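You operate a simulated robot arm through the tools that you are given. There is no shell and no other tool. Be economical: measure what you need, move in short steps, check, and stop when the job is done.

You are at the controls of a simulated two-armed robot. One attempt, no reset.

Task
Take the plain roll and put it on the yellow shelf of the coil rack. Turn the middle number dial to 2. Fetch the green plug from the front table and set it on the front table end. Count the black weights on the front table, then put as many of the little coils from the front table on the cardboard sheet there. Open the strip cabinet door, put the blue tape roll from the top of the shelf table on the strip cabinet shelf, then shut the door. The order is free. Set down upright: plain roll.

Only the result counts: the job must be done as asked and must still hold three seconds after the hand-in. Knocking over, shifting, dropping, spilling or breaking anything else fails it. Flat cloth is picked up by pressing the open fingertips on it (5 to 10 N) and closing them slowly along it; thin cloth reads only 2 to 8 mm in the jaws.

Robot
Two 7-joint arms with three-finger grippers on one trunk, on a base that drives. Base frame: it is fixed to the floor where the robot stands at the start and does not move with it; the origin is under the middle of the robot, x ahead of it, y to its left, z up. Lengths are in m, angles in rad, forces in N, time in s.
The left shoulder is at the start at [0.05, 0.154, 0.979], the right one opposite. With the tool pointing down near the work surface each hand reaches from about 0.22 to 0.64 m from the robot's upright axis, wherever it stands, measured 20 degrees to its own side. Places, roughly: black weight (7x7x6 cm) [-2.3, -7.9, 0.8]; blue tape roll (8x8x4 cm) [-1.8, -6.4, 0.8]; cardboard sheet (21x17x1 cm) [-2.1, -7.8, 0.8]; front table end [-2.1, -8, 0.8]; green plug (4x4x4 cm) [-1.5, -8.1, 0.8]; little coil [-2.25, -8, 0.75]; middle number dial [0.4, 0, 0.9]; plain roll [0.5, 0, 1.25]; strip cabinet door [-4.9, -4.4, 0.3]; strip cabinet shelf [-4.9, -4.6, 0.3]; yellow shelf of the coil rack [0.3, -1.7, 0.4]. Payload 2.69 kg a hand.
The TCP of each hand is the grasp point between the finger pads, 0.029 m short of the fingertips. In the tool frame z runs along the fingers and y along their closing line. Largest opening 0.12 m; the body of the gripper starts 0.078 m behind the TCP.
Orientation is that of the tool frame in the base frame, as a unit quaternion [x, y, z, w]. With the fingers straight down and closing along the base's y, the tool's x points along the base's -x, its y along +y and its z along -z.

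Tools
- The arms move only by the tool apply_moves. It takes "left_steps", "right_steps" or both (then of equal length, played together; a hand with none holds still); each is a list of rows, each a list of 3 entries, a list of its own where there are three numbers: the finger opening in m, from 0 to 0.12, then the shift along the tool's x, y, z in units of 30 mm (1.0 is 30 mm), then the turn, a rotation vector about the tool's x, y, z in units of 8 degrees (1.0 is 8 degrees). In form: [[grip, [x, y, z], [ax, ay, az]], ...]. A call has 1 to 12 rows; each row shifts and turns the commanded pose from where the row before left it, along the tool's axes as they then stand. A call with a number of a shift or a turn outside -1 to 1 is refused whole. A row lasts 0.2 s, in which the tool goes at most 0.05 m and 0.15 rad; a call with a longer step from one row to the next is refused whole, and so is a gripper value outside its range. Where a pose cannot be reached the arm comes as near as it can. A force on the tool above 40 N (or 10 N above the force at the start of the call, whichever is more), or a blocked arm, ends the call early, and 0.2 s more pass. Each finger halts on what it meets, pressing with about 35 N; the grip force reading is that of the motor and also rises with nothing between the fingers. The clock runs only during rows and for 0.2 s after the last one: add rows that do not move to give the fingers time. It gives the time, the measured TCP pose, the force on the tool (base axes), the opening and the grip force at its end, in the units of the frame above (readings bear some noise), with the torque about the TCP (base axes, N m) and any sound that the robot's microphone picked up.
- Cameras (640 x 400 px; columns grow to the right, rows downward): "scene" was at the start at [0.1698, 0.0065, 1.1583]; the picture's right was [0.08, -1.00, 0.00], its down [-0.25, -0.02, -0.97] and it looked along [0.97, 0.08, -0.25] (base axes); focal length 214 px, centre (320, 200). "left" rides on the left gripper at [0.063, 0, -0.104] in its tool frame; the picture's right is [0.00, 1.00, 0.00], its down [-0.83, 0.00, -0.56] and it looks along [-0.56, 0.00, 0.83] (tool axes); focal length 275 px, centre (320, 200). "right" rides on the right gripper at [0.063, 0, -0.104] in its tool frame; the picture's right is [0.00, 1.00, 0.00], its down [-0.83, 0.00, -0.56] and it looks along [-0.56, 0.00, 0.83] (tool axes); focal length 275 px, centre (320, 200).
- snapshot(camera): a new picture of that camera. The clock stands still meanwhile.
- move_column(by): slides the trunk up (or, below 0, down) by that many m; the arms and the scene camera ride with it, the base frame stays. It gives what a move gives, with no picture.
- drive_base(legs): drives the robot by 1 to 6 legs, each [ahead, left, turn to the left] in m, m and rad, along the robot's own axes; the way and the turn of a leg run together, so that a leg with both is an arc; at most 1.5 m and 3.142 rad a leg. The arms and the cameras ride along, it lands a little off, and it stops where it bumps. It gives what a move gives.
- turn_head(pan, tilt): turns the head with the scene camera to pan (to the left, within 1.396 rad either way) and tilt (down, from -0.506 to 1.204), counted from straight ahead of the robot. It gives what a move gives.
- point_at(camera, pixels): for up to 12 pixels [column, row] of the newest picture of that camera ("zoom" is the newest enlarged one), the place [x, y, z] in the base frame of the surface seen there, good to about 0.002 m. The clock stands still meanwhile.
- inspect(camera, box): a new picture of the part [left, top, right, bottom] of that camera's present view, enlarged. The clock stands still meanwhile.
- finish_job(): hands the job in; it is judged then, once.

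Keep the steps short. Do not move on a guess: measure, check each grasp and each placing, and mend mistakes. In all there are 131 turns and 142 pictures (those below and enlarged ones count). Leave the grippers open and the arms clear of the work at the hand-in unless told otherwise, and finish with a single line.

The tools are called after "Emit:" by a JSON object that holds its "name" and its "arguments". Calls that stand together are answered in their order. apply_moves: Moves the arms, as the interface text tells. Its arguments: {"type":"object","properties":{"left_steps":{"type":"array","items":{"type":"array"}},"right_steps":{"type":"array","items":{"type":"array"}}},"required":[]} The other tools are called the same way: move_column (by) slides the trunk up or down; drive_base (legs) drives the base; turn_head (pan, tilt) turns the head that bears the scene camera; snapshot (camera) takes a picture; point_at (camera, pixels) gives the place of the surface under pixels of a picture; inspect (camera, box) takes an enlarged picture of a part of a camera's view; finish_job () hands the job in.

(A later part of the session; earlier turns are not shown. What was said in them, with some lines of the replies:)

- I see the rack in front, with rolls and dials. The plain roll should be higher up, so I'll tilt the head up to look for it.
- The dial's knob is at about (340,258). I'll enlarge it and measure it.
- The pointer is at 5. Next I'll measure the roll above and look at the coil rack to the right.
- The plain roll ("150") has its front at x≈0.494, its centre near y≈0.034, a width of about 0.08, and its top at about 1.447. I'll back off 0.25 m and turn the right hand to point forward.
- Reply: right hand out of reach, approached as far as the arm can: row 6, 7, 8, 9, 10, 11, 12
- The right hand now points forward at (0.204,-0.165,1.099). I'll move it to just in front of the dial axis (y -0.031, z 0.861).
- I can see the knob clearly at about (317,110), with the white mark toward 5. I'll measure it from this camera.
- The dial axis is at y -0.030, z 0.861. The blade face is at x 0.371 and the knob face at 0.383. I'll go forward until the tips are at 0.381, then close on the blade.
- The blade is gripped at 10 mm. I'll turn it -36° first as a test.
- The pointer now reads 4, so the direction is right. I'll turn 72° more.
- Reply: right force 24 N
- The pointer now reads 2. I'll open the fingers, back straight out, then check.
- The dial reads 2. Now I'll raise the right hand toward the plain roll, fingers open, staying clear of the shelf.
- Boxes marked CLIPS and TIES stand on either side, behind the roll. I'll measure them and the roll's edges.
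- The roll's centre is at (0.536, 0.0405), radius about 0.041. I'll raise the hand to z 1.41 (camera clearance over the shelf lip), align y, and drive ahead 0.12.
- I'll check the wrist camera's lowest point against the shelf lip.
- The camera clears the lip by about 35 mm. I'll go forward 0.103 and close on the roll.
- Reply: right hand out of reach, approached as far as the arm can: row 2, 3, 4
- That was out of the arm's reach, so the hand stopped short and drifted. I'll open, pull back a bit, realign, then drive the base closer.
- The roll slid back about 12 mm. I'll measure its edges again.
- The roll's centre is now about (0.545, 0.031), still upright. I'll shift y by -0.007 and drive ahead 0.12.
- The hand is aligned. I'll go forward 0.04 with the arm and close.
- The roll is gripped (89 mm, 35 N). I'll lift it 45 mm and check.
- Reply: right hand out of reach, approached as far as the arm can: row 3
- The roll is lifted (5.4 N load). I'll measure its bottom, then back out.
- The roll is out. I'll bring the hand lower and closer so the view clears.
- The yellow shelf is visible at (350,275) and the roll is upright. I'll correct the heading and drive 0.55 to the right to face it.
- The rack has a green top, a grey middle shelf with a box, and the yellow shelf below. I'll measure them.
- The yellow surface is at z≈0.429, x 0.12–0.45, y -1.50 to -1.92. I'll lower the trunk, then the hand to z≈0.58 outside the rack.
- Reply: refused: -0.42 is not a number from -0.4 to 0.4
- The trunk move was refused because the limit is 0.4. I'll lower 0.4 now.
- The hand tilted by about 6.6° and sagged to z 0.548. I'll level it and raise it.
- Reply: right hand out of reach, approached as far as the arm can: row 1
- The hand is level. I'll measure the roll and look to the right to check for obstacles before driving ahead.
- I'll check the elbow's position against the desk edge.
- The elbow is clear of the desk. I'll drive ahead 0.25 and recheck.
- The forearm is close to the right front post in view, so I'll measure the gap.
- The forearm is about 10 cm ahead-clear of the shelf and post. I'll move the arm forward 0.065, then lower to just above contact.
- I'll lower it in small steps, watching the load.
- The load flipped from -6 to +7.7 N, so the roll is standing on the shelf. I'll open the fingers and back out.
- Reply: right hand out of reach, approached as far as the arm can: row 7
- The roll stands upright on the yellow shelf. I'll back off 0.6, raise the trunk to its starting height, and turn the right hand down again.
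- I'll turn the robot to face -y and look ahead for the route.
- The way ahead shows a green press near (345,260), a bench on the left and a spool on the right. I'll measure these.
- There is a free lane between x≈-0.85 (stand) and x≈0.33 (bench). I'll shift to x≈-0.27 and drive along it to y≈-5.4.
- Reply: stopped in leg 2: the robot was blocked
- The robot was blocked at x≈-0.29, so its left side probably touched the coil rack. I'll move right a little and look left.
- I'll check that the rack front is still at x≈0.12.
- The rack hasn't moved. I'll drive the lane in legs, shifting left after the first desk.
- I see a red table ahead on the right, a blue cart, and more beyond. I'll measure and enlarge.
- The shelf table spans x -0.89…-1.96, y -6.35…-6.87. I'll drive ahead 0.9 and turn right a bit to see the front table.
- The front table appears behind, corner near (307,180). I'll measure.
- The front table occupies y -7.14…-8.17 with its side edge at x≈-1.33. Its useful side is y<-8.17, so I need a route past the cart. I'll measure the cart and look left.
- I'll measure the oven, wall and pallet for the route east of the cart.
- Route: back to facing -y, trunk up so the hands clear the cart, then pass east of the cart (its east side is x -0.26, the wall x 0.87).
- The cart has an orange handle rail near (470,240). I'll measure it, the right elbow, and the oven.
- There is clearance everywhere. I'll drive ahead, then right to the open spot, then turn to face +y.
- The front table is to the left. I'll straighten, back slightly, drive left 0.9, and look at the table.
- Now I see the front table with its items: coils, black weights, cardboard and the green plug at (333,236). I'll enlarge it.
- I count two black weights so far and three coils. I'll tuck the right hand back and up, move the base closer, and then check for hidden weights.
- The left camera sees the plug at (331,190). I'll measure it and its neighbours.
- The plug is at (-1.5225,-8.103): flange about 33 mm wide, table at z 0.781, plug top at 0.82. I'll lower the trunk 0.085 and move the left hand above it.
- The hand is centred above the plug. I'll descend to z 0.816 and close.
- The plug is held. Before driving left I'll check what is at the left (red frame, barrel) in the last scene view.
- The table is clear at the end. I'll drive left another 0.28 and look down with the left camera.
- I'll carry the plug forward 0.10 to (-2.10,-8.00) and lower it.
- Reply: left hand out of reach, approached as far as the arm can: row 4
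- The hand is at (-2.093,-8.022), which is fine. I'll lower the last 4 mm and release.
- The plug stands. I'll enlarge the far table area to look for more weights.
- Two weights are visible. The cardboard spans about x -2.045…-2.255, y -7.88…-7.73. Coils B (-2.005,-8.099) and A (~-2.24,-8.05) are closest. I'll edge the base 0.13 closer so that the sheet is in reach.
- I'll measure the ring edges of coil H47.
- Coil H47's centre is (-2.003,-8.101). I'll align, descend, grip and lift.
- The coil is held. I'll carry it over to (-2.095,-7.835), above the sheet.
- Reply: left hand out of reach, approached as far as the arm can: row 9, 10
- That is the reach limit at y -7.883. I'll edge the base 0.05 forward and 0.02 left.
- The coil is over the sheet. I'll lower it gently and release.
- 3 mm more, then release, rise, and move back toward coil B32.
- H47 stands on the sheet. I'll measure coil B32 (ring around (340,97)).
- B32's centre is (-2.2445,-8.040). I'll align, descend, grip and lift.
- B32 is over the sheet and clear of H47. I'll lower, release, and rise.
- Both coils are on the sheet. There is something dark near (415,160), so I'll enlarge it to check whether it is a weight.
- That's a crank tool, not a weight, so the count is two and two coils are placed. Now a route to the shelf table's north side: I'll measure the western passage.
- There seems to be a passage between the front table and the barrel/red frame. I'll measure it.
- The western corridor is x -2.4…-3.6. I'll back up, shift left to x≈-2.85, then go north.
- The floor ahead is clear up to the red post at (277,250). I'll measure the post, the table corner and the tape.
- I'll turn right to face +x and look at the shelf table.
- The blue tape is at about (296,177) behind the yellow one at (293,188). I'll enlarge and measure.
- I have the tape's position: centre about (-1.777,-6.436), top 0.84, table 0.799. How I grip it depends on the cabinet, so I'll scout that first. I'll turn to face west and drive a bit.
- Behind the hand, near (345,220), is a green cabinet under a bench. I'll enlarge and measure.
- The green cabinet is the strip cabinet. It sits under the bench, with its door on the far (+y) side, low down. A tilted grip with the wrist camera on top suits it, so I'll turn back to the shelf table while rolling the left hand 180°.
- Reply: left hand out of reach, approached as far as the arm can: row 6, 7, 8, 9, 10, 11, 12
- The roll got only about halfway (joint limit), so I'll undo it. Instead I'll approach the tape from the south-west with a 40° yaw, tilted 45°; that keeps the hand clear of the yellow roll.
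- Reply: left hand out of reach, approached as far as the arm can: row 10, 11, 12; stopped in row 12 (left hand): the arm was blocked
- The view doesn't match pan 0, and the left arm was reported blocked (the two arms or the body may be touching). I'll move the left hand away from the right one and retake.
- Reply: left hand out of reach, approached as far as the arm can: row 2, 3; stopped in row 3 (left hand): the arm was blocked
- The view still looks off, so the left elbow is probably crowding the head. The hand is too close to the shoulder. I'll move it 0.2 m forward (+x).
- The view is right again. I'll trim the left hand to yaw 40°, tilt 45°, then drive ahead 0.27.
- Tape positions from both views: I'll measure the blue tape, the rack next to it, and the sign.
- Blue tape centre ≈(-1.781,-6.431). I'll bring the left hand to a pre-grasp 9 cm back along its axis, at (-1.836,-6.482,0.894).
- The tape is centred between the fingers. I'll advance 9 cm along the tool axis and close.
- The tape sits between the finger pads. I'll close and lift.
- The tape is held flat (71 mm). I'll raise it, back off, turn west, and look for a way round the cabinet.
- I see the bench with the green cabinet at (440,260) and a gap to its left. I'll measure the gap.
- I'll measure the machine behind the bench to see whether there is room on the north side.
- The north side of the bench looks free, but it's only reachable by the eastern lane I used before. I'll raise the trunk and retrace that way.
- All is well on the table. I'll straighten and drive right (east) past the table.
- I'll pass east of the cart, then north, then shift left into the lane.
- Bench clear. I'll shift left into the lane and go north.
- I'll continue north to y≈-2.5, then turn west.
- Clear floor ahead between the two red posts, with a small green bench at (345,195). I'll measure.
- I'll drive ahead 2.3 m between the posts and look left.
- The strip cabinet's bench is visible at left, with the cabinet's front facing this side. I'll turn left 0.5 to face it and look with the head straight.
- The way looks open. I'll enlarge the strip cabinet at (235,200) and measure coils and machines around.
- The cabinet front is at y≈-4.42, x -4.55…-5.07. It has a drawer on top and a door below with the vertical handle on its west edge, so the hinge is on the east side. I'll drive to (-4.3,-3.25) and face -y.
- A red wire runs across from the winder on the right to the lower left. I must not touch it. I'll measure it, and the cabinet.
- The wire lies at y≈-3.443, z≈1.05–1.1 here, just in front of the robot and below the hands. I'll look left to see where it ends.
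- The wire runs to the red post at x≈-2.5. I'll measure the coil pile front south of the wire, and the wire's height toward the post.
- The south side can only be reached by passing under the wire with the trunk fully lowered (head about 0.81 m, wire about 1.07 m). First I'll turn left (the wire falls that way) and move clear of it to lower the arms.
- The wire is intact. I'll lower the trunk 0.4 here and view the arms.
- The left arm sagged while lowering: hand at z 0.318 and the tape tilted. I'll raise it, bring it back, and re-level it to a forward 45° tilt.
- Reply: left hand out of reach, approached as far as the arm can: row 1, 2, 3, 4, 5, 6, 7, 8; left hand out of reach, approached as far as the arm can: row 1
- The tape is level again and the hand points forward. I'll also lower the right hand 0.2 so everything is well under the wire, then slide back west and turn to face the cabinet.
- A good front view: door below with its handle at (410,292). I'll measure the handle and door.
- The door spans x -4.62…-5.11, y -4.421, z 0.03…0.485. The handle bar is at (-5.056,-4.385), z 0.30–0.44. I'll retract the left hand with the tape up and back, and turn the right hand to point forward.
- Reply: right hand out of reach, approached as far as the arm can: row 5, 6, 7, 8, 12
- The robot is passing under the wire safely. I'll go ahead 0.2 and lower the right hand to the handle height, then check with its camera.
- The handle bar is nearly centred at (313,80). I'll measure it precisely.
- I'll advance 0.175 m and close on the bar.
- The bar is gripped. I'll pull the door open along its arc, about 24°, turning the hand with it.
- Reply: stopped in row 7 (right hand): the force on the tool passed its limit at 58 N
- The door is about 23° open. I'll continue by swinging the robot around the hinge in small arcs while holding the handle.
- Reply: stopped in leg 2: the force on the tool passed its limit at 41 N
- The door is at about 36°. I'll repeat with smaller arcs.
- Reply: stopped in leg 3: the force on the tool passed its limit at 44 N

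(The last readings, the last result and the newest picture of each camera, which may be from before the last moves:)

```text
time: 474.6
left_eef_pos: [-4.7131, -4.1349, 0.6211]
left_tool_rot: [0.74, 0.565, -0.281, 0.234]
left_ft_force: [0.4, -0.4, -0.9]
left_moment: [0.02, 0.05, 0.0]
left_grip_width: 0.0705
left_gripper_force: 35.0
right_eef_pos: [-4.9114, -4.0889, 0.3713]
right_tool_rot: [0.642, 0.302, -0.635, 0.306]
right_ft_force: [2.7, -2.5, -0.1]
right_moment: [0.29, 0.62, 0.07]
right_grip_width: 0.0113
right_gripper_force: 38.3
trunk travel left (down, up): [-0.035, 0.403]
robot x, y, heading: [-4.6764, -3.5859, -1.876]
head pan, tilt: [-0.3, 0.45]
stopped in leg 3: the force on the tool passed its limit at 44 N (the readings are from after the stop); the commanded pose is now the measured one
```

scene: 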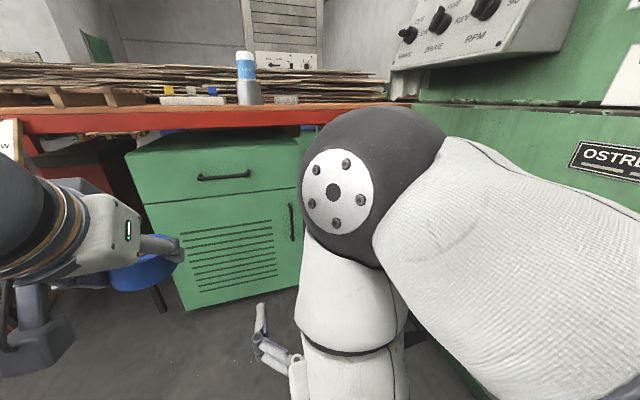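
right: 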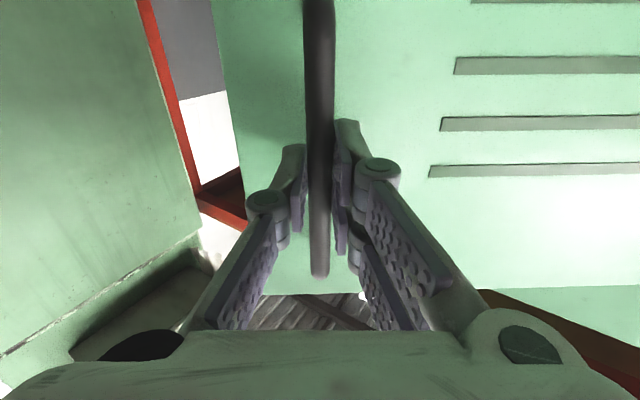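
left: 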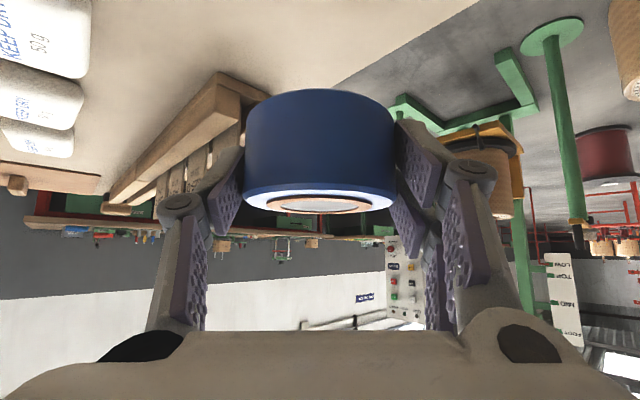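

The door is at about 44°. I'll let go of the handle, back away, square up, and move the right hand west of the door's edge.

Emit:
{"name": "apply_moves", "arguments": {"right_steps": [[0.1, [0, 0, 0], [0, 0, 0]], [0.12, [0, 0, 0], [0, 0, 0]], [0.12, [0, 0, -0.6], [0, 0, 0]]]}}

Emit:
{"name": "drive_base", "arguments": {"legs": [[-0.18, 0, 0], [0, 0, 0.305], [0, -0.34, 0]]}}

Emit:
{"name": "apply_moves", "arguments": {"right_steps": [[0.0, [0, 0, 0], [-0.9, 0, 0]], [0.0, [0, 0, 0], [-0.9, 0, 0]], [0.0, [0, 0, 0], [-0.9, 0, 0]], [0.0, [0, 0, 0], [0, 0, 0]]]}}

Emit:
{"name": "turn_head", "arguments": {"pan": 0.0, "tilt": 0.6}}

Emit:
{"name": "snapshot", "arguments": {"camera": "scene"}}

```text
time: 475.4
left_eef_pos: [-4.7148, -4.134, 0.6215]
left_tool_rot: [0.74, 0.565, -0.283, 0.233]
left_ft_force: [-0.4, 0.2, -1.9]
left_moment: [0.03, -0.04, -0.01]
left_grip_width: 0.0704
left_gripper_force: 35.0
right_eef_pos: [-4.9059, -4.0764, 0.3713]
right_tool_rot: [0.644, 0.297, -0.637, 0.303]
right_ft_force: [-0.3, 0.5, -0.3]
right_moment: [0.03, -0.05, 0.01]
right_grip_width: 0.1199
right_gripper_force: 0.0
trunk travel left (down, up): [-0.035, 0.403]
robot x, y, heading: [-4.6749, -3.5882, -1.881]
head pan, tilt: [-0.3, 0.45]
```

```text
time: 480.7
left_eef_pos: [-4.833, -3.9491, 0.6218]
left_tool_rot: [0.645, 0.672, -0.242, 0.273]
left_ft_force: [-1.2, 0.2, -1.4]
left_moment: [0.02, -0.02, 0.02]
left_grip_width: 0.0704
left_gripper_force: 35.1
right_eef_pos: [-5.0337, -3.9518, 0.3713]
right_tool_rot: [0.59, 0.393, -0.583, 0.396]
right_ft_force: [-0.3, 0.3, -0.2]
right_moment: [-0.01, 0.01, 0.02]
right_grip_width: 0.12
right_gripper_force: 0.1
trunk travel left (down, up): [-0.035, 0.403]
robot x, y, heading: [-4.9627, -3.4177, -1.573]
head pan, tilt: [-0.3, 0.45]
```

```text
time: 481.7
left_eef_pos: [-4.8337, -3.9484, 0.6221]
left_tool_rot: [0.645, 0.671, -0.242, 0.273]
left_ft_force: [0.5, 0.6, -1.3]
left_moment: [0.01, -0.03, 0.03]
left_grip_width: 0.0706
left_gripper_force: 34.6
right_eef_pos: [-5.0324, -3.9519, 0.3724]
right_tool_rot: [0.504, 0.496, -0.498, 0.501]
right_ft_force: [0.1, -0.2, -0.4]
right_moment: [-0.02, 0.0, -0.01]
right_grip_width: 0.0001
right_gripper_force: 28.5
trunk travel left (down, up): [-0.035, 0.403]
robot x, y, heading: [-4.9627, -3.4173, -1.574]
head pan, tilt: [-0.3, 0.45]
```

```text
time: 482.5
left_eef_pos: [-4.8337, -3.9486, 0.6228]
left_tool_rot: [0.644, 0.671, -0.243, 0.274]
left_ft_force: [-0.3, 0.7, -1.2]
left_moment: [0.03, 0.02, 0.0]
left_grip_width: 0.0704
left_gripper_force: 35.3
right_eef_pos: [-5.0322, -3.9521, 0.3721]
right_tool_rot: [0.505, 0.495, -0.5, 0.5]
right_ft_force: [0.4, -0.6, 0.2]
right_moment: [-0.05, 0.0, 0.03]
right_grip_width: 0.0
right_gripper_force: 28.4
trunk travel left (down, up): [-0.035, 0.403]
robot x, y, heading: [-4.9645, -3.4166, -1.576]
head pan, tilt: [0.0, 0.6]
```

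```text
28 pictures are left
```

scene: 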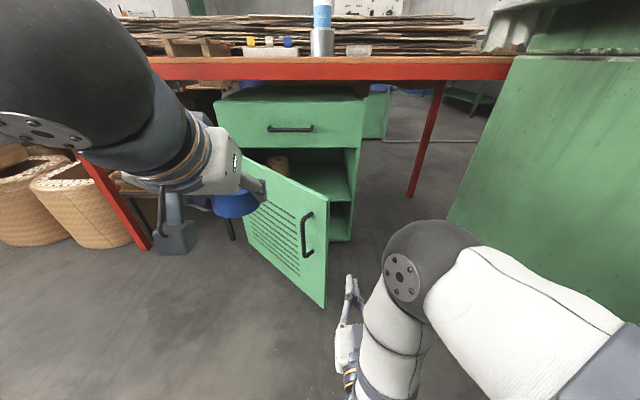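

The cabinet is ajar; its shelf is visible inside. I'll put the closed right hand past the door's free edge and strafe left to swing it wide open.

Emit:
{"name": "apply_moves", "arguments": {"right_steps": [[0.0, [0, -0.6, 0.5], [0, 0, 0]], [0.0, [0, -0.5, 0.5], [0, 0, 0]], [0.0, [0, 0, 1], [0, 0, 0]], [0.0, [0, 0, 1], [0, 0, 0]], [0.0, [0, 0, 1], [0, 0, 0]], [0.0, [0, 0, 1], [0, 0, 0]]]}}

Emit:
{"name": "drive_base", "arguments": {"legs": [[0.09, 0, 0], [0, 0.25, 0], [0, 0.25, 0]]}}

Emit:
{"name": "snapshot", "arguments": {"camera": "scene"}}

```text
time: 483.9
left_eef_pos: [-4.8334, -3.9483, 0.6219]
left_tool_rot: [0.645, 0.671, -0.243, 0.273]
left_ft_force: [-0.4, 0.1, -1.5]
left_moment: [0.04, 0.0, 0.01]
left_grip_width: 0.0705
left_gripper_force: 35.3
right_eef_pos: [-5.0678, -4.1022, 0.3707]
right_tool_rot: [0.505, 0.496, -0.499, 0.5]
right_ft_force: [-0.4, -0.5, 0.1]
right_moment: [0.0, 0.01, 0.02]
right_grip_width: 0.0
right_gripper_force: 28.4
trunk travel left (down, up): [-0.035, 0.403]
robot x, y, heading: [-4.9633, -3.417, -1.572]
head pan, tilt: [0.0, 0.6]
```

```text
time: 489.0
left_eef_pos: [-4.3555, -4.0398, 0.6212]
left_tool_rot: [0.645, 0.672, -0.242, 0.273]
left_ft_force: [0.0, 0.0, -0.7]
left_moment: [0.03, 0.0, 0.02]
left_grip_width: 0.0705
left_gripper_force: 34.9
right_eef_pos: [-4.595, -4.1932, 0.3697]
right_tool_rot: [0.507, 0.495, -0.503, 0.496]
right_ft_force: [-1.2, 0.4, 0.5]
right_moment: [0.03, -0.01, 0.07]
right_grip_width: 0.0004
right_gripper_force: 28.7
trunk travel left (down, up): [-0.035, 0.403]
robot x, y, heading: [-4.487, -3.5098, -1.57]
head pan, tilt: [0.0, 0.6]
stopped in leg 3: the force on the tool passed its limit at 51 N (the readings are from after the stop); the commanded pose is now the measured one
```

```text
27 pictures are left
```

scene: 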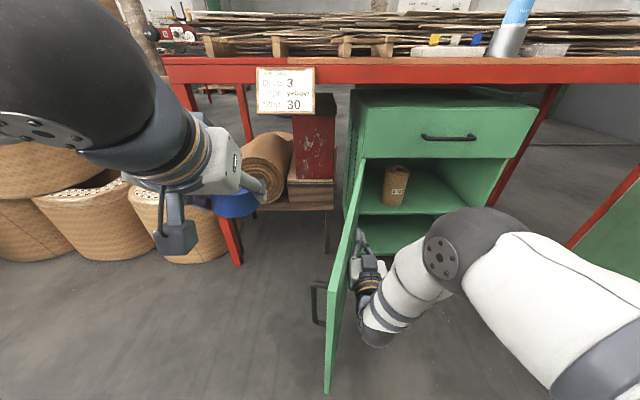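

The door is wide open. I'll measure the shelf, the small roll on it, and the door.

Emit:
{"name": "point_at", "arguments": {"camera": "scene", "pixels": [[370, 208], [440, 208], [430, 190], [395, 200], [384, 185], [407, 185], [410, 225], [365, 165], [330, 380], [480, 170], [450, 150], [420, 245]]}}

Emit:
{"name": "inspect", "arguments": {"camera": "scene", "box": [310, 130, 530, 280]}}

```text
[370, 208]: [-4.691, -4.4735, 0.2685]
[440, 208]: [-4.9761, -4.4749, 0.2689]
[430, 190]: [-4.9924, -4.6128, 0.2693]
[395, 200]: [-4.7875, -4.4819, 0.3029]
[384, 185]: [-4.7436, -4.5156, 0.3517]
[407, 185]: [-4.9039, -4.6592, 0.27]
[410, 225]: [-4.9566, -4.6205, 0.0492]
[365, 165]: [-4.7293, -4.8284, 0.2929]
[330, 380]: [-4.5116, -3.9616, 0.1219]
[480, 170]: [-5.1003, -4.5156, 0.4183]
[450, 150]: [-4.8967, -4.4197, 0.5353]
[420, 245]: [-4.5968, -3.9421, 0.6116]
```

```text
2.67 times, centred on (420, 205) of scene
```

zoom: 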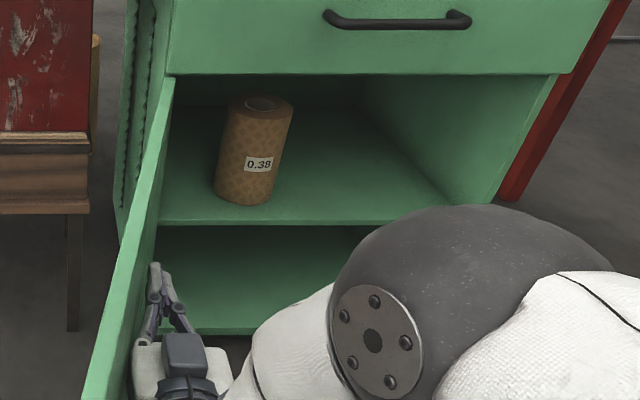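

The shelf is at z 0.269, front edge y -4.473. The opening reaches up to z≈0.485, and a small 0.38 roll stands at x≈-4.77. I'll strafe right 0.3, fold the right hand down and back, and lower the left hand with the tape to shelf height.

Emit:
{"name": "drive_base", "arguments": {"legs": [[0, -0.3, 0]]}}

Emit:
{"name": "apply_moves", "arguments": {"left_steps": [[0.05, [0.455, -0.333, 0.773], [0, 0, 0]], [0.05, [0.455, -0.333, 0.773], [0, 0, 0]], [0.05, [0.455, -0.333, 0.773], [0, 0, 0]], [0.05, [0.455, -0.333, 0.773], [0, 0, 0]], [0.05, [0.455, -0.333, 0.773], [0, 0, 0]], [0.05, [0.455, -0.333, 0.773], [0, 0, 0]], [0.05, [0.455, -0.333, 0.773], [0, 0, 0]], [0.05, [0.455, -0.333, 0.773], [0, 0, 0]], [0.05, [0.455, -0.333, 0.773], [0, 0, 0]], [0.05, [0.455, -0.333, 0.773], [0, 0, 0]], [0.05, [0.455, -0.333, 0.773], [0, 0, 0]], [0.05, [0.455, -0.333, 0.773], [0, 0, 0]]], "right_steps": [[0.05, [0, -0.3, -0.9], [0, 0, 0]], [0.05, [0, -0.3, -0.9], [0, 0, 0]], [0.05, [0, -0.3, -0.9], [0, 0, 0]], [0.05, [0, -0.3, -0.9], [0, 0, 0]], [0.05, [0, -0.3, -0.9], [0, 0, 0]], [0.05, [0, 0, 0], [0, 1, 0]], [0.05, [0, 0, 0], [0, 1, 0]], [0.05, [0, 0, 0], [0, 1, 0]], [0.05, [0, 0, 0], [0, 1, 0]], [0.05, [0, 0, 0], [0, 1, 0]], [0.05, [0, 0, 0], [0, 1, 0]], [0.05, [0, 0, 0], [0, 1, 0]]]}}

Emit:
{"name": "apply_moves", "arguments": {"right_steps": [[0.05, [0.7, 0, -0.7], [0, 1, 0]], [0.05, [0.7, 0, -0.7], [0, 1, 0]], [0.05, [0.8, 0, -0.5], [0, 1, 0]], [0.05, [0.8, 0, 0], [0, 1, 0]], [0.05, [0.8, 0, 0], [0, 0, 0]], [0.05, [0.8, 0, 0], [0, 0, 0]]]}}

Emit:
{"name": "snapshot", "arguments": {"camera": "scene"}}

```text
time: 492.0
left_eef_pos: [-4.6629, -4.0404, 0.6226]
left_tool_rot: [0.642, 0.674, -0.241, 0.274]
left_ft_force: [0.5, 0.0, -1.5]
left_moment: [0.01, 0.01, 0.0]
left_grip_width: 0.0705
left_gripper_force: 34.8
right_eef_pos: [-4.902, -4.1942, 0.3699]
right_tool_rot: [0.506, 0.496, -0.502, 0.496]
right_ft_force: [0.5, -0.5, 0.4]
right_moment: [0.02, 0.01, -0.02]
right_grip_width: 0.0
right_gripper_force: 28.3
trunk travel left (down, up): [-0.035, 0.403]
robot x, y, heading: [-4.793, -3.5132, -1.569]
head pan, tilt: [0.0, 0.6]
```

```text
time: 494.6
left_eef_pos: [-4.7697, -4.1144, 0.3015]
left_tool_rot: [0.643, 0.674, -0.241, 0.274]
left_ft_force: [-0.8, 0.7, -1.3]
left_moment: [0.03, -0.03, 0.0]
left_grip_width: 0.0705
left_gripper_force: 34.9
right_eef_pos: [-4.9445, -4.058, 0.3715]
right_tool_rot: [0.683, 0.67, -0.206, 0.205]
right_ft_force: [-0.2, -0.2, -0.5]
right_moment: [-0.03, -0.01, 0.02]
right_grip_width: 0.0502
right_gripper_force: 0.0
trunk travel left (down, up): [-0.035, 0.403]
robot x, y, heading: [-4.7983, -3.5075, -1.565]
head pan, tilt: [0.0, 0.6]
```

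```text
time: 496.0
left_eef_pos: [-4.7699, -4.1145, 0.3008]
left_tool_rot: [0.642, 0.674, -0.241, 0.274]
left_ft_force: [-0.1, 0.8, -1.7]
left_moment: [-0.03, -0.05, 0.02]
left_grip_width: 0.0704
left_gripper_force: 35.3
right_eef_pos: [-4.9436, -3.903, 0.3878]
right_tool_rot: [0.712, 0.702, -0.01, 0.013]
right_ft_force: [0.2, -0.6, -1.0]
right_moment: [0.03, -0.01, 0.02]
right_grip_width: 0.0498
right_gripper_force: 0.0
trunk travel left (down, up): [-0.035, 0.403]
robot x, y, heading: [-4.7952, -3.5045, -1.568]
head pan, tilt: [0.0, 0.6]
```

```text
25 pictures are left
```

scene: 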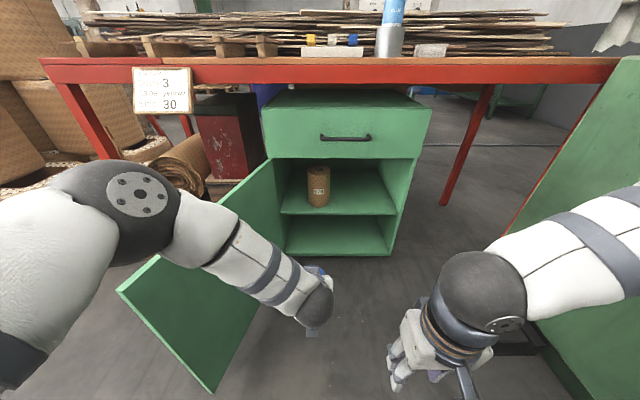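

The door is wide open. Before driving in, I'll check the left elbow against the bench edge and sign.

Emit:
{"name": "point_at", "arguments": {"camera": "scene", "pixels": [[140, 170], [165, 200], [200, 210], [163, 100], [163, 112], [160, 75], [245, 260], [205, 385], [120, 290], [320, 290]]}}

Emit:
{"name": "apply_moves", "arguments": {"left_steps": [[0.05, [-0.57, 0, -0.61], [0, 0, 0]], [0.05, [0, 0, 0], [0, 0, 0]]]}}

Emit:
{"name": "snapshot", "arguments": {"camera": "left"}}

```text
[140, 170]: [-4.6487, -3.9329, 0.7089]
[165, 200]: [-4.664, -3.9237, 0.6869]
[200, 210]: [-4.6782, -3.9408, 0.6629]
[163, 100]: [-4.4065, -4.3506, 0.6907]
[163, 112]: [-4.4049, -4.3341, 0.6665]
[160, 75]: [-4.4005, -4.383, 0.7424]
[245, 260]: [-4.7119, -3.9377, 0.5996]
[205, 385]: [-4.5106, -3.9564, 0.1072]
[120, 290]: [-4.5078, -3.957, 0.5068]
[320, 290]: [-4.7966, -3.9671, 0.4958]
```

```text
time: 496.6
left_eef_pos: [-4.7714, -4.1165, 0.3262]
left_tool_rot: [0.642, 0.674, -0.241, 0.274]
left_ft_force: [-0.1, 0.2, -1.3]
left_moment: [0.05, -0.01, 0.01]
left_grip_width: 0.0709
left_gripper_force: 34.8
right_eef_pos: [-4.9436, -3.9033, 0.3855]
right_tool_rot: [0.712, 0.702, -0.009, 0.012]
right_ft_force: [-0.1, -0.1, -0.2]
right_moment: [0.0, 0.04, -0.02]
right_grip_width: 0.0502
right_gripper_force: 0.0
trunk travel left (down, up): [-0.035, 0.403]
robot x, y, heading: [-4.7941, -3.513, -1.564]
head pan, tilt: [0.0, 0.6]
```

```text
24 pictures are left
```

left: 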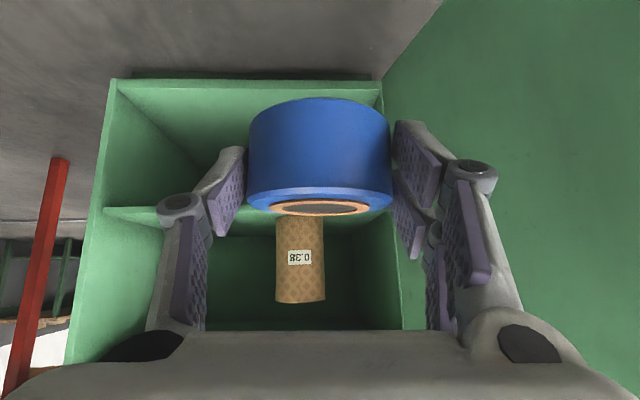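

The view is good: shelf, 0.38 roll, tape held level. I'll strafe right 0.145 and drive ahead 0.34 (elbow stays short of the bench edge).

Emit:
{"name": "drive_base", "arguments": {"legs": [[0, -0.145, 0], [0.2, 0, 0], [0.14, 0, 0]]}}

Emit:
{"name": "snapshot", "arguments": {"camera": "left"}}

Emit:
{"name": "snapshot", "arguments": {"camera": "scene"}}

```text
time: 500.4
left_eef_pos: [-4.9172, -4.4569, 0.3263]
left_tool_rot: [0.644, 0.673, -0.242, 0.273]
left_ft_force: [0.0, -0.6, -0.2]
left_moment: [0.01, 0.02, -0.03]
left_grip_width: 0.0703
left_gripper_force: 34.9
right_eef_pos: [-5.089, -4.2447, 0.3854]
right_tool_rot: [0.713, 0.701, -0.01, 0.013]
right_ft_force: [0.1, -0.3, 0.4]
right_moment: [0.02, 0.0, 0.02]
right_grip_width: 0.05
right_gripper_force: 0.0
trunk travel left (down, up): [-0.035, 0.403]
robot x, y, heading: [-4.942, -3.8508, -1.572]
head pan, tilt: [0.0, 0.6]
```

```text
23 pictures are left
```

left: 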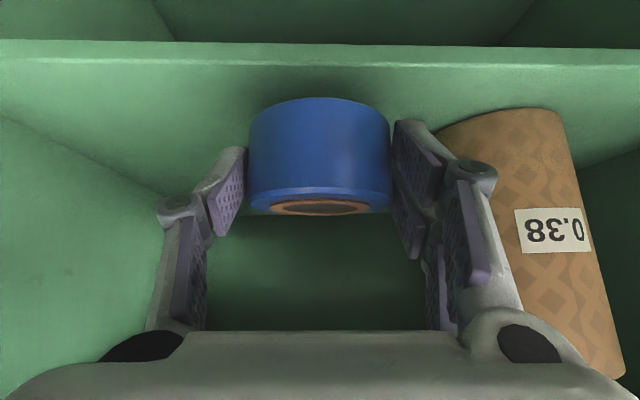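

```text
22 pictures are left
```

scene: 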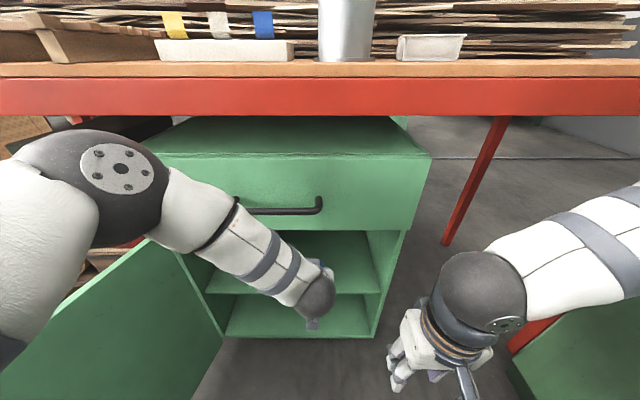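

I'll extend the arm 6 cm forward and lower gently onto the shelf.

Emit:
{"name": "apply_moves", "arguments": {"left_steps": [[0.05, [-0.37, 0, 0.34], [0, 0, 0]], [0.05, [-0.37, 0, 0.34], [0, 0, 0]], [0.05, [-0.37, 0, 0.34], [0, 0, 0]], [0.05, [-0.37, 0, 0.34], [0, 0, 0]], [0.05, [0.15, 0, 0.165], [0, 0, 0]], [0.05, [0.15, 0, 0.165], [0, 0, 0]], [0.05, [0.08, 0, 0.09], [0, 0, 0]], [0.05, [0, 0, 0], [0, 0, 0]]]}}

Emit:
{"name": "snapshot", "arguments": {"camera": "left"}}

```text
time: 502.2
left_eef_pos: [-4.9132, -4.5179, 0.309]
left_tool_rot: [0.644, 0.673, -0.242, 0.273]
left_ft_force: [0.5, -0.3, -1.2]
left_moment: [0.04, 0.02, -0.03]
left_grip_width: 0.0705
left_gripper_force: 35.0
right_eef_pos: [-5.0881, -4.2435, 0.3844]
right_tool_rot: [0.713, 0.701, -0.01, 0.013]
right_ft_force: [-0.2, -0.5, 0.3]
right_moment: [-0.03, 0.0, -0.01]
right_grip_width: 0.05
right_gripper_force: 0.1
trunk travel left (down, up): [-0.035, 0.403]
robot x, y, heading: [-4.9379, -3.8504, -1.574]
head pan, tilt: [0.0, 0.6]
```

```text
21 pictures are left
```

left: 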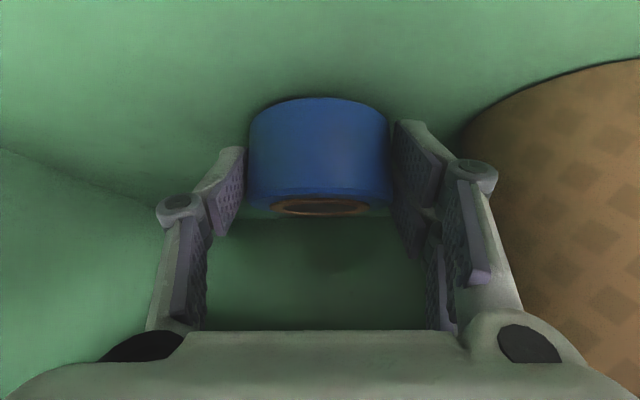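

5–8 mm remain. I'll lower in 2 mm steps.

Emit:
{"name": "apply_moves", "arguments": {"left_steps": [[0.05, [0.045, 0, 0.049], [0, 0, 0]], [0.05, [0.045, 0, 0.049], [0, 0, 0]], [0.05, [0.045, 0, 0.049], [0, 0, 0]], [0.05, [0.045, 0, 0.049], [0, 0, 0]], [0.05, [0, 0, 0], [0, 0, 0]]]}}

```text
time: 503.4
left_eef_pos: [-4.9127, -4.5175, 0.3035]
left_tool_rot: [0.642, 0.672, -0.244, 0.276]
left_ft_force: [-1.4, -0.1, 20.0]
left_moment: [-1.11, 0.39, -0.08]
left_grip_width: 0.0706
left_gripper_force: 34.7
right_eef_pos: [-5.089, -4.2438, 0.3869]
right_tool_rot: [0.714, 0.7, -0.011, 0.013]
right_ft_force: [-1.0, 0.3, -1.3]
right_moment: [-0.01, 0.01, -0.02]
right_grip_width: 0.0499
right_gripper_force: 0.1
trunk travel left (down, up): [-0.035, 0.403]
robot x, y, heading: [-4.9402, -3.8512, -1.571]
head pan, tilt: [0.0, 0.6]
```

Contact (20 N). I'll ease up 2 mm, release, and withdraw along the tool axis.

Emit:
{"name": "apply_moves", "arguments": {"left_steps": [[0.05, [-0.045, 0, -0.049], [0, 0, 0]], [0.085, [0, 0, 0], [0, 0, 0]], [0.095, [0, 0, 0], [0, 0, 0]], [0.095, [0.3, 0, -0.4], [0, 0, 0]], [0.095, [0.4, 0, -0.5], [0, 0, 0]], [0.095, [0.6, 0, -0.6], [0, 0, 0]], [0.095, [0.6, 0, -0.6], [0, 0, 0]]]}}

Emit:
{"name": "drive_base", "arguments": {"legs": [[-0.36, 0, 0]]}}

Emit:
{"name": "snapshot", "arguments": {"camera": "left"}}

Emit:
{"name": "snapshot", "arguments": {"camera": "scene"}}

```text
time: 505.1
left_eef_pos: [-4.9181, -4.4327, 0.3106]
left_tool_rot: [0.643, 0.673, -0.242, 0.275]
left_ft_force: [0.8, -1.0, -0.3]
left_moment: [-0.01, 0.01, -0.03]
left_grip_width: 0.0949
left_gripper_force: 0.0
right_eef_pos: [-5.0891, -4.2442, 0.3864]
right_tool_rot: [0.713, 0.701, -0.01, 0.013]
right_ft_force: [-0.7, -0.1, 0.3]
right_moment: [-0.02, 0.02, -0.01]
right_grip_width: 0.05
right_gripper_force: 0.0
trunk travel left (down, up): [-0.035, 0.403]
robot x, y, heading: [-4.9388, -3.8537, -1.572]
head pan, tilt: [0.0, 0.6]
```

```text
time: 507.4
left_eef_pos: [-4.9208, -4.07, 0.3095]
left_tool_rot: [0.644, 0.672, -0.242, 0.274]
left_ft_force: [-0.1, -0.6, -1.1]
left_moment: [0.0, -0.01, 0.01]
left_grip_width: 0.0951
left_gripper_force: 0.1
right_eef_pos: [-5.0909, -3.881, 0.3867]
right_tool_rot: [0.713, 0.701, -0.01, 0.012]
right_ft_force: [0.2, -0.2, 0.1]
right_moment: [-0.01, 0.0, 0.03]
right_grip_width: 0.0501
right_gripper_force: 0.1
trunk travel left (down, up): [-0.035, 0.403]
robot x, y, heading: [-4.9404, -3.485, -1.575]
head pan, tilt: [0.0, 0.6]
```

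```text
20 pictures are left
```

left: 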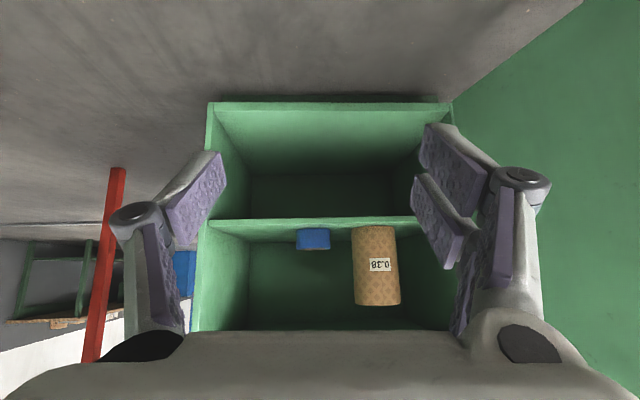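

```text
19 pictures are left
```

scene: 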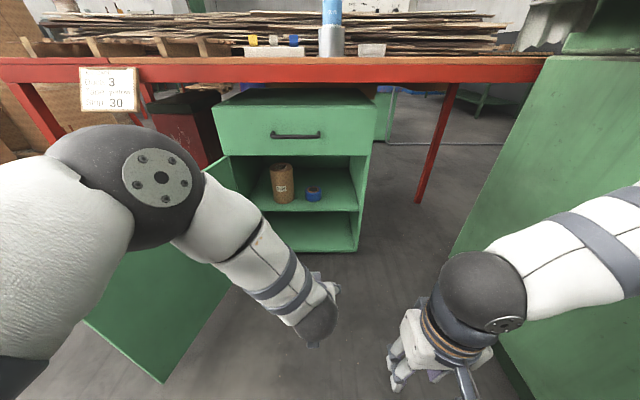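

The tape stands on the shelf beside the 0.38 roll. To shut the door, I'll raise both hands above it, strafe left past it, then lower the left hand on its outer side.

Emit:
{"name": "apply_moves", "arguments": {"left_steps": [[0.05, [-0.86, 0, -0.92], [0, 0, 0]], [0.05, [-0.86, 0, -0.92], [0, 0, 0]], [0.05, [-0.86, 0, -0.92], [0, 0, 0]], [0.05, [-0.86, 0, -0.92], [0, 0, 0]], [0.05, [-0.86, 0, -0.92], [0, 0, 0]], [0.0, [-0.86, 0, -0.92], [0, 0, 0]], [0.0, [-0.86, 0, -0.92], [0, 0, 0]], [0.0, [-0.86, 0, -0.92], [0, 0, 0]], [0.0, [-0.86, 0, -0.92], [0, 0, 0]]], "right_steps": [[0.05, [0, 0, -1], [0, 0, 0]], [0.05, [0, 0, -1], [0, 0, 0]], [0.05, [0, 0, -1], [0, 0, 0]], [0.05, [0, 0, -1], [0, 0, 0]], [0.05, [0, 0, -1], [0, 0, 0]], [0.05, [0, 0, -1], [0, 0, 0]], [0.05, [0, 0, -1], [0, 0, 0]], [0.05, [0, 0, -1], [0, 0, 0]], [0.05, [0, 0, 0], [0, 0, 0]]]}}

Emit:
{"name": "drive_base", "arguments": {"legs": [[0, 0.29, 0], [0, 0.28, 0]]}}

Emit:
{"name": "snapshot", "arguments": {"camera": "scene"}}

```text
time: 509.4
left_eef_pos: [-4.9279, -4.0733, 0.6512]
left_tool_rot: [0.644, 0.672, -0.242, 0.274]
left_ft_force: [0.4, 0.3, 0.4]
left_moment: [-0.01, 0.03, -0.02]
left_grip_width: 0.0
left_gripper_force: 28.6
right_eef_pos: [-5.0894, -3.8724, 0.6252]
right_tool_rot: [0.714, 0.7, -0.009, 0.013]
right_ft_force: [0.7, -0.1, -1.7]
right_moment: [0.03, 0.03, 0.0]
right_grip_width: 0.0501
right_gripper_force: 0.0
trunk travel left (down, up): [-0.035, 0.403]
robot x, y, heading: [-4.9387, -3.4911, -1.57]
head pan, tilt: [0.0, 0.6]
```

```text
time: 514.6
left_eef_pos: [-4.3532, -4.0731, 0.6499]
left_tool_rot: [0.642, 0.674, -0.241, 0.274]
left_ft_force: [0.0, -0.3, -0.6]
left_moment: [-0.03, -0.01, 0.0]
left_grip_width: 0.0003
left_gripper_force: 28.4
right_eef_pos: [-4.5149, -3.8735, 0.6223]
right_tool_rot: [0.712, 0.702, -0.01, 0.012]
right_ft_force: [0.4, 0.0, 1.0]
right_moment: [0.01, 0.03, 0.03]
right_grip_width: 0.0501
right_gripper_force: 0.2
trunk travel left (down, up): [-0.035, 0.403]
robot x, y, heading: [-4.3697, -3.4876, -1.566]
head pan, tilt: [0.0, 0.6]
```

```text
18 pictures are left
5 turns are left
```

scene: 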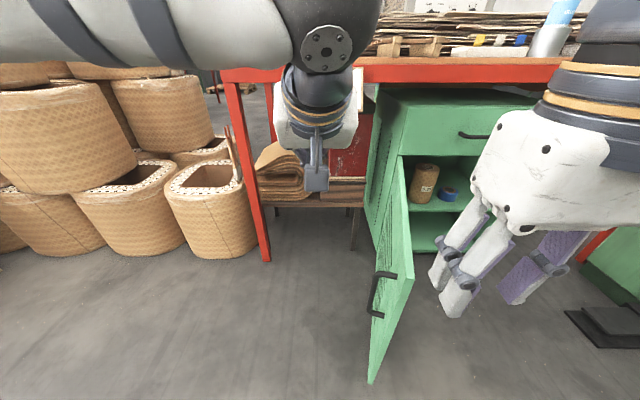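

Five turns remain. I'll lower the left hand beside the door's outer face, strafe right to swing the door, start pushing it shut, and look.

Emit:
{"name": "apply_moves", "arguments": {"left_steps": [[0.0, [0.907, 0, 0.973], [0, 0, 0]], [0.0, [0.907, 0, 0.973], [0, 0, 0]], [0.0, [0.907, 0, 0.973], [0, 0, 0]], [0.0, [0.907, 0, 0.973], [0, 0, 0]], [0.0, [0.907, 0, 0.973], [0, 0, 0]], [0.0, [0.907, 0, 0.973], [0, 0, 0]], [0.0, [0.907, 0, 0.973], [0, 0, 0]]]}}

Emit:
{"name": "drive_base", "arguments": {"legs": [[0, -0.25, 0], [0, -0.18, 0]]}}

Emit:
{"name": "drive_base", "arguments": {"legs": [[0.12, -0.07, 0]]}}

Emit:
{"name": "snapshot", "arguments": {"camera": "scene"}}

```text
time: 516.2
left_eef_pos: [-4.346, -4.0691, 0.371]
left_tool_rot: [0.642, 0.674, -0.241, 0.274]
left_ft_force: [0.6, -0.6, 0.1]
left_moment: [-0.01, 0.0, 0.01]
left_grip_width: 0.0001
left_gripper_force: 29.0
right_eef_pos: [-4.5159, -3.8725, 0.623]
right_tool_rot: [0.712, 0.702, -0.01, 0.013]
right_ft_force: [-0.2, -0.2, -0.5]
right_moment: [0.0, 0.01, 0.01]
right_grip_width: 0.05
right_gripper_force: 0.2
trunk travel left (down, up): [-0.035, 0.403]
robot x, y, heading: [-4.3674, -3.488, -1.565]
head pan, tilt: [0.0, 0.6]
```

```text
time: 520.3
left_eef_pos: [-4.7801, -4.069, 0.3708]
left_tool_rot: [0.646, 0.67, -0.243, 0.273]
left_ft_force: [0.2, -0.8, 0.5]
left_moment: [-0.03, 0.01, -0.02]
left_grip_width: 0.0002
left_gripper_force: 28.4
right_eef_pos: [-4.9466, -3.8726, 0.6238]
right_tool_rot: [0.715, 0.699, -0.011, 0.013]
right_ft_force: [0.3, -0.1, -0.1]
right_moment: [0.01, 0.03, 0.0]
right_grip_width: 0.05
right_gripper_force: 0.0
trunk travel left (down, up): [-0.035, 0.403]
robot x, y, heading: [-4.7997, -3.4866, -1.58]
head pan, tilt: [0.0, 0.6]
```

```text
time: 521.6
left_eef_pos: [-4.852, -4.1889, 0.3727]
left_tool_rot: [0.646, 0.671, -0.243, 0.273]
left_ft_force: [1.3, -0.8, 0.1]
left_moment: [-0.01, 0.02, 0.0]
left_grip_width: 0.0003
left_gripper_force: 28.0
right_eef_pos: [-5.0177, -3.9909, 0.6241]
right_tool_rot: [0.715, 0.699, -0.011, 0.013]
right_ft_force: [-0.3, -0.4, 0.1]
right_moment: [-0.02, -0.03, 0.02]
right_grip_width: 0.0499
right_gripper_force: 0.1
trunk travel left (down, up): [-0.035, 0.403]
robot x, y, heading: [-4.8696, -3.6048, -1.573]
head pan, tilt: [0.0, 0.6]
```

```text
17 pictures are left
4 turns are left
```

scene: 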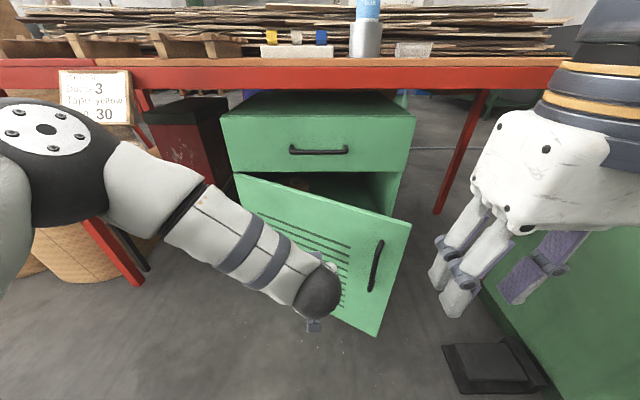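

The door is down to about 40°. I'll push on ahead until it is fully shut.

Emit:
{"name": "drive_base", "arguments": {"legs": [[0.1, -0.05, 0], [0.08, 0, 0], [0.025, 0, 0], [0.015, 0, 0]]}}

Emit:
{"name": "apply_moves", "arguments": {"left_steps": [[0.0, [-0.12, 0, 0.11], [0, 0, 0]], [0.0, [-0.12, 0, 0.11], [0, 0, 0]], [0.0, [-0.12, 0, 0.11], [0, 0, 0]], [0.0, [0, 0, 0], [0, 0, 0]]]}}

Emit:
{"name": "inspect", "arguments": {"camera": "scene", "box": [180, 80, 500, 360]}}

Emit:
{"name": "point_at", "arguments": {"camera": "zoom", "pixels": [[420, 250], [430, 200], [440, 330], [400, 180], [450, 250], [300, 200], [420, 120]]}}

```text
time: 524.0
left_eef_pos: [-4.9044, -4.3858, 0.3667]
left_tool_rot: [0.648, 0.673, -0.237, 0.267]
left_ft_force: [-0.2, 0.4, 0.2]
left_moment: [-0.01, 0.02, 0.0]
left_grip_width: 0.0002
left_gripper_force: 28.3
right_eef_pos: [-5.0679, -4.1949, 0.6233]
right_tool_rot: [0.715, 0.699, -0.011, 0.013]
right_ft_force: [-0.5, -0.1, 0.8]
right_moment: [0.01, 0.0, 0.0]
right_grip_width: 0.05
right_gripper_force: 0.1
trunk travel left (down, up): [-0.035, 0.403]
robot x, y, heading: [-4.9213, -3.8108, -1.571]
head pan, tilt: [0.0, 0.6]
stopped in leg 3: the force on the tool passed its limit at 67 N (the readings are from after the stop); the commanded pose is now the measured one
```

```text
time: 524.5
left_eef_pos: [-4.9041, -4.3856, 0.3643]
left_tool_rot: [0.651, 0.672, -0.234, 0.262]
left_ft_force: [-0.8, 5.1, 0.1]
left_moment: [0.08, -0.06, -0.01]
left_grip_width: 0.0
left_gripper_force: 28.4
right_eef_pos: [-5.0686, -4.1947, 0.6233]
right_tool_rot: [0.714, 0.7, -0.01, 0.013]
right_ft_force: [0.0, 1.2, -0.2]
right_moment: [-0.01, -0.02, -0.03]
right_grip_width: 0.0499
right_gripper_force: 0.0
trunk travel left (down, up): [-0.035, 0.403]
robot x, y, heading: [-4.9146, -3.809, -1.57]
head pan, tilt: [0.0, 0.6]
stopped in row 2 (left hand): the force on the tool passed its limit at 47 N (the readings are from after the stop); the commanded pose is now the measured one
```

```text
1.43 times, centred on (340, 220) of scene
```

zoom: 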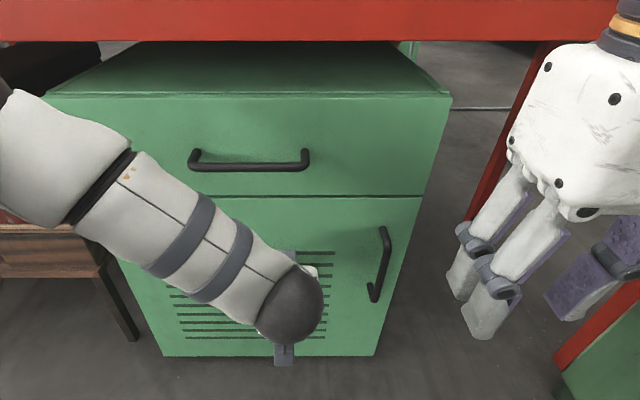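

```text
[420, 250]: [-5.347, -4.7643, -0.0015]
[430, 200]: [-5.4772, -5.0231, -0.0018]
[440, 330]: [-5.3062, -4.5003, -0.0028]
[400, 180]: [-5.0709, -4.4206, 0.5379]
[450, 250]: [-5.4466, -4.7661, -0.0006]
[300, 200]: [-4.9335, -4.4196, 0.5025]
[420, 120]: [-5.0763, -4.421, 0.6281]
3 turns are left
```

The door looks flush. I'll back away 0.3, open the grippers, and check the door's free edge.

Emit:
{"name": "drive_base", "arguments": {"legs": [[-0.3, 0, 0]]}}

Emit:
{"name": "apply_moves", "arguments": {"left_steps": [[0.06, [0, 0, -0.3], [0, 0, 0]], [0.12, [0, 0, 0], [0, 0, 0]], [0.12, [0, 0, 0], [0, 0, 0]]], "right_steps": [[0.08, [0, 0, 0], [0, 0, 0]], [0.12, [0, 0, 0], [0, 0, 0]], [0.12, [0, 0, 0], [0, 0, 0]]]}}

Emit:
{"name": "snapshot", "arguments": {"camera": "scene"}}

Emit:
{"name": "point_at", "arguments": {"camera": "scene", "pixels": [[355, 185], [350, 175], [350, 220], [350, 130], [340, 165], [345, 205], [330, 200]]}}

```text
time: 526.6
left_eef_pos: [-4.9039, -4.0855, 0.3643]
left_tool_rot: [0.652, 0.671, -0.235, 0.263]
left_ft_force: [-0.6, 0.0, -0.3]
left_moment: [0.0, -0.04, -0.02]
left_grip_width: 0.0002
left_gripper_force: 28.5
right_eef_pos: [-5.069, -3.8924, 0.6227]
right_tool_rot: [0.716, 0.698, -0.011, 0.013]
right_ft_force: [-0.6, 0.1, 0.1]
right_moment: [0.01, 0.03, 0.0]
right_grip_width: 0.0502
right_gripper_force: 0.0
trunk travel left (down, up): [-0.035, 0.403]
robot x, y, heading: [-4.9134, -3.5037, -1.571]
head pan, tilt: [0.0, 0.6]
```

```text
time: 527.4
left_eef_pos: [-4.9037, -4.0797, 0.3729]
left_tool_rot: [0.651, 0.671, -0.236, 0.264]
left_ft_force: [0.1, 0.4, 0.2]
left_moment: [0.02, -0.01, 0.01]
left_grip_width: 0.1203
left_gripper_force: 0.0
right_eef_pos: [-5.069, -3.8921, 0.6234]
right_tool_rot: [0.715, 0.698, -0.011, 0.012]
right_ft_force: [-0.8, 0.6, -0.5]
right_moment: [0.01, 0.02, 0.0]
right_grip_width: 0.12
right_gripper_force: 0.1
trunk travel left (down, up): [-0.035, 0.403]
robot x, y, heading: [-4.9169, -3.51, -1.575]
head pan, tilt: [0.0, 0.6]
```

```text
15 pictures are left
```

scene: 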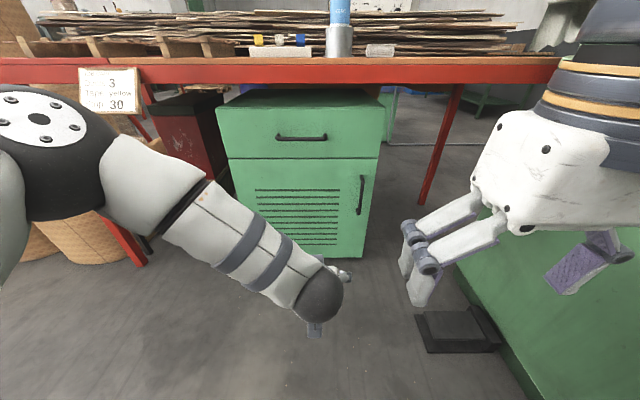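

```text
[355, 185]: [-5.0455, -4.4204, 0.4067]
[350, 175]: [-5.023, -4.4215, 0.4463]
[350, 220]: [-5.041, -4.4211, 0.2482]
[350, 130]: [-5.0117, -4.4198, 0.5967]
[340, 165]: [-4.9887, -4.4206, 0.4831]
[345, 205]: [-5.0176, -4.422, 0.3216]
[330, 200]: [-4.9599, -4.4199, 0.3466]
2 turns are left
```

The door face reads y -4.421 near the free edge, flush with the drawer. The grippers are open and the arms are clear, so I'm handing in.

Emit:
{"name": "finish_job", "arguments": {}}

```text
The job is handed in.
```

All parts of the job are done and it is handed in: plain roll upright on the yellow shelf, middle dial at 2, green plug on the front table end, two little coils on the cardboard for the two black weights I counted, and the blue tape roll on the strip cabinet shelf with the door shut.
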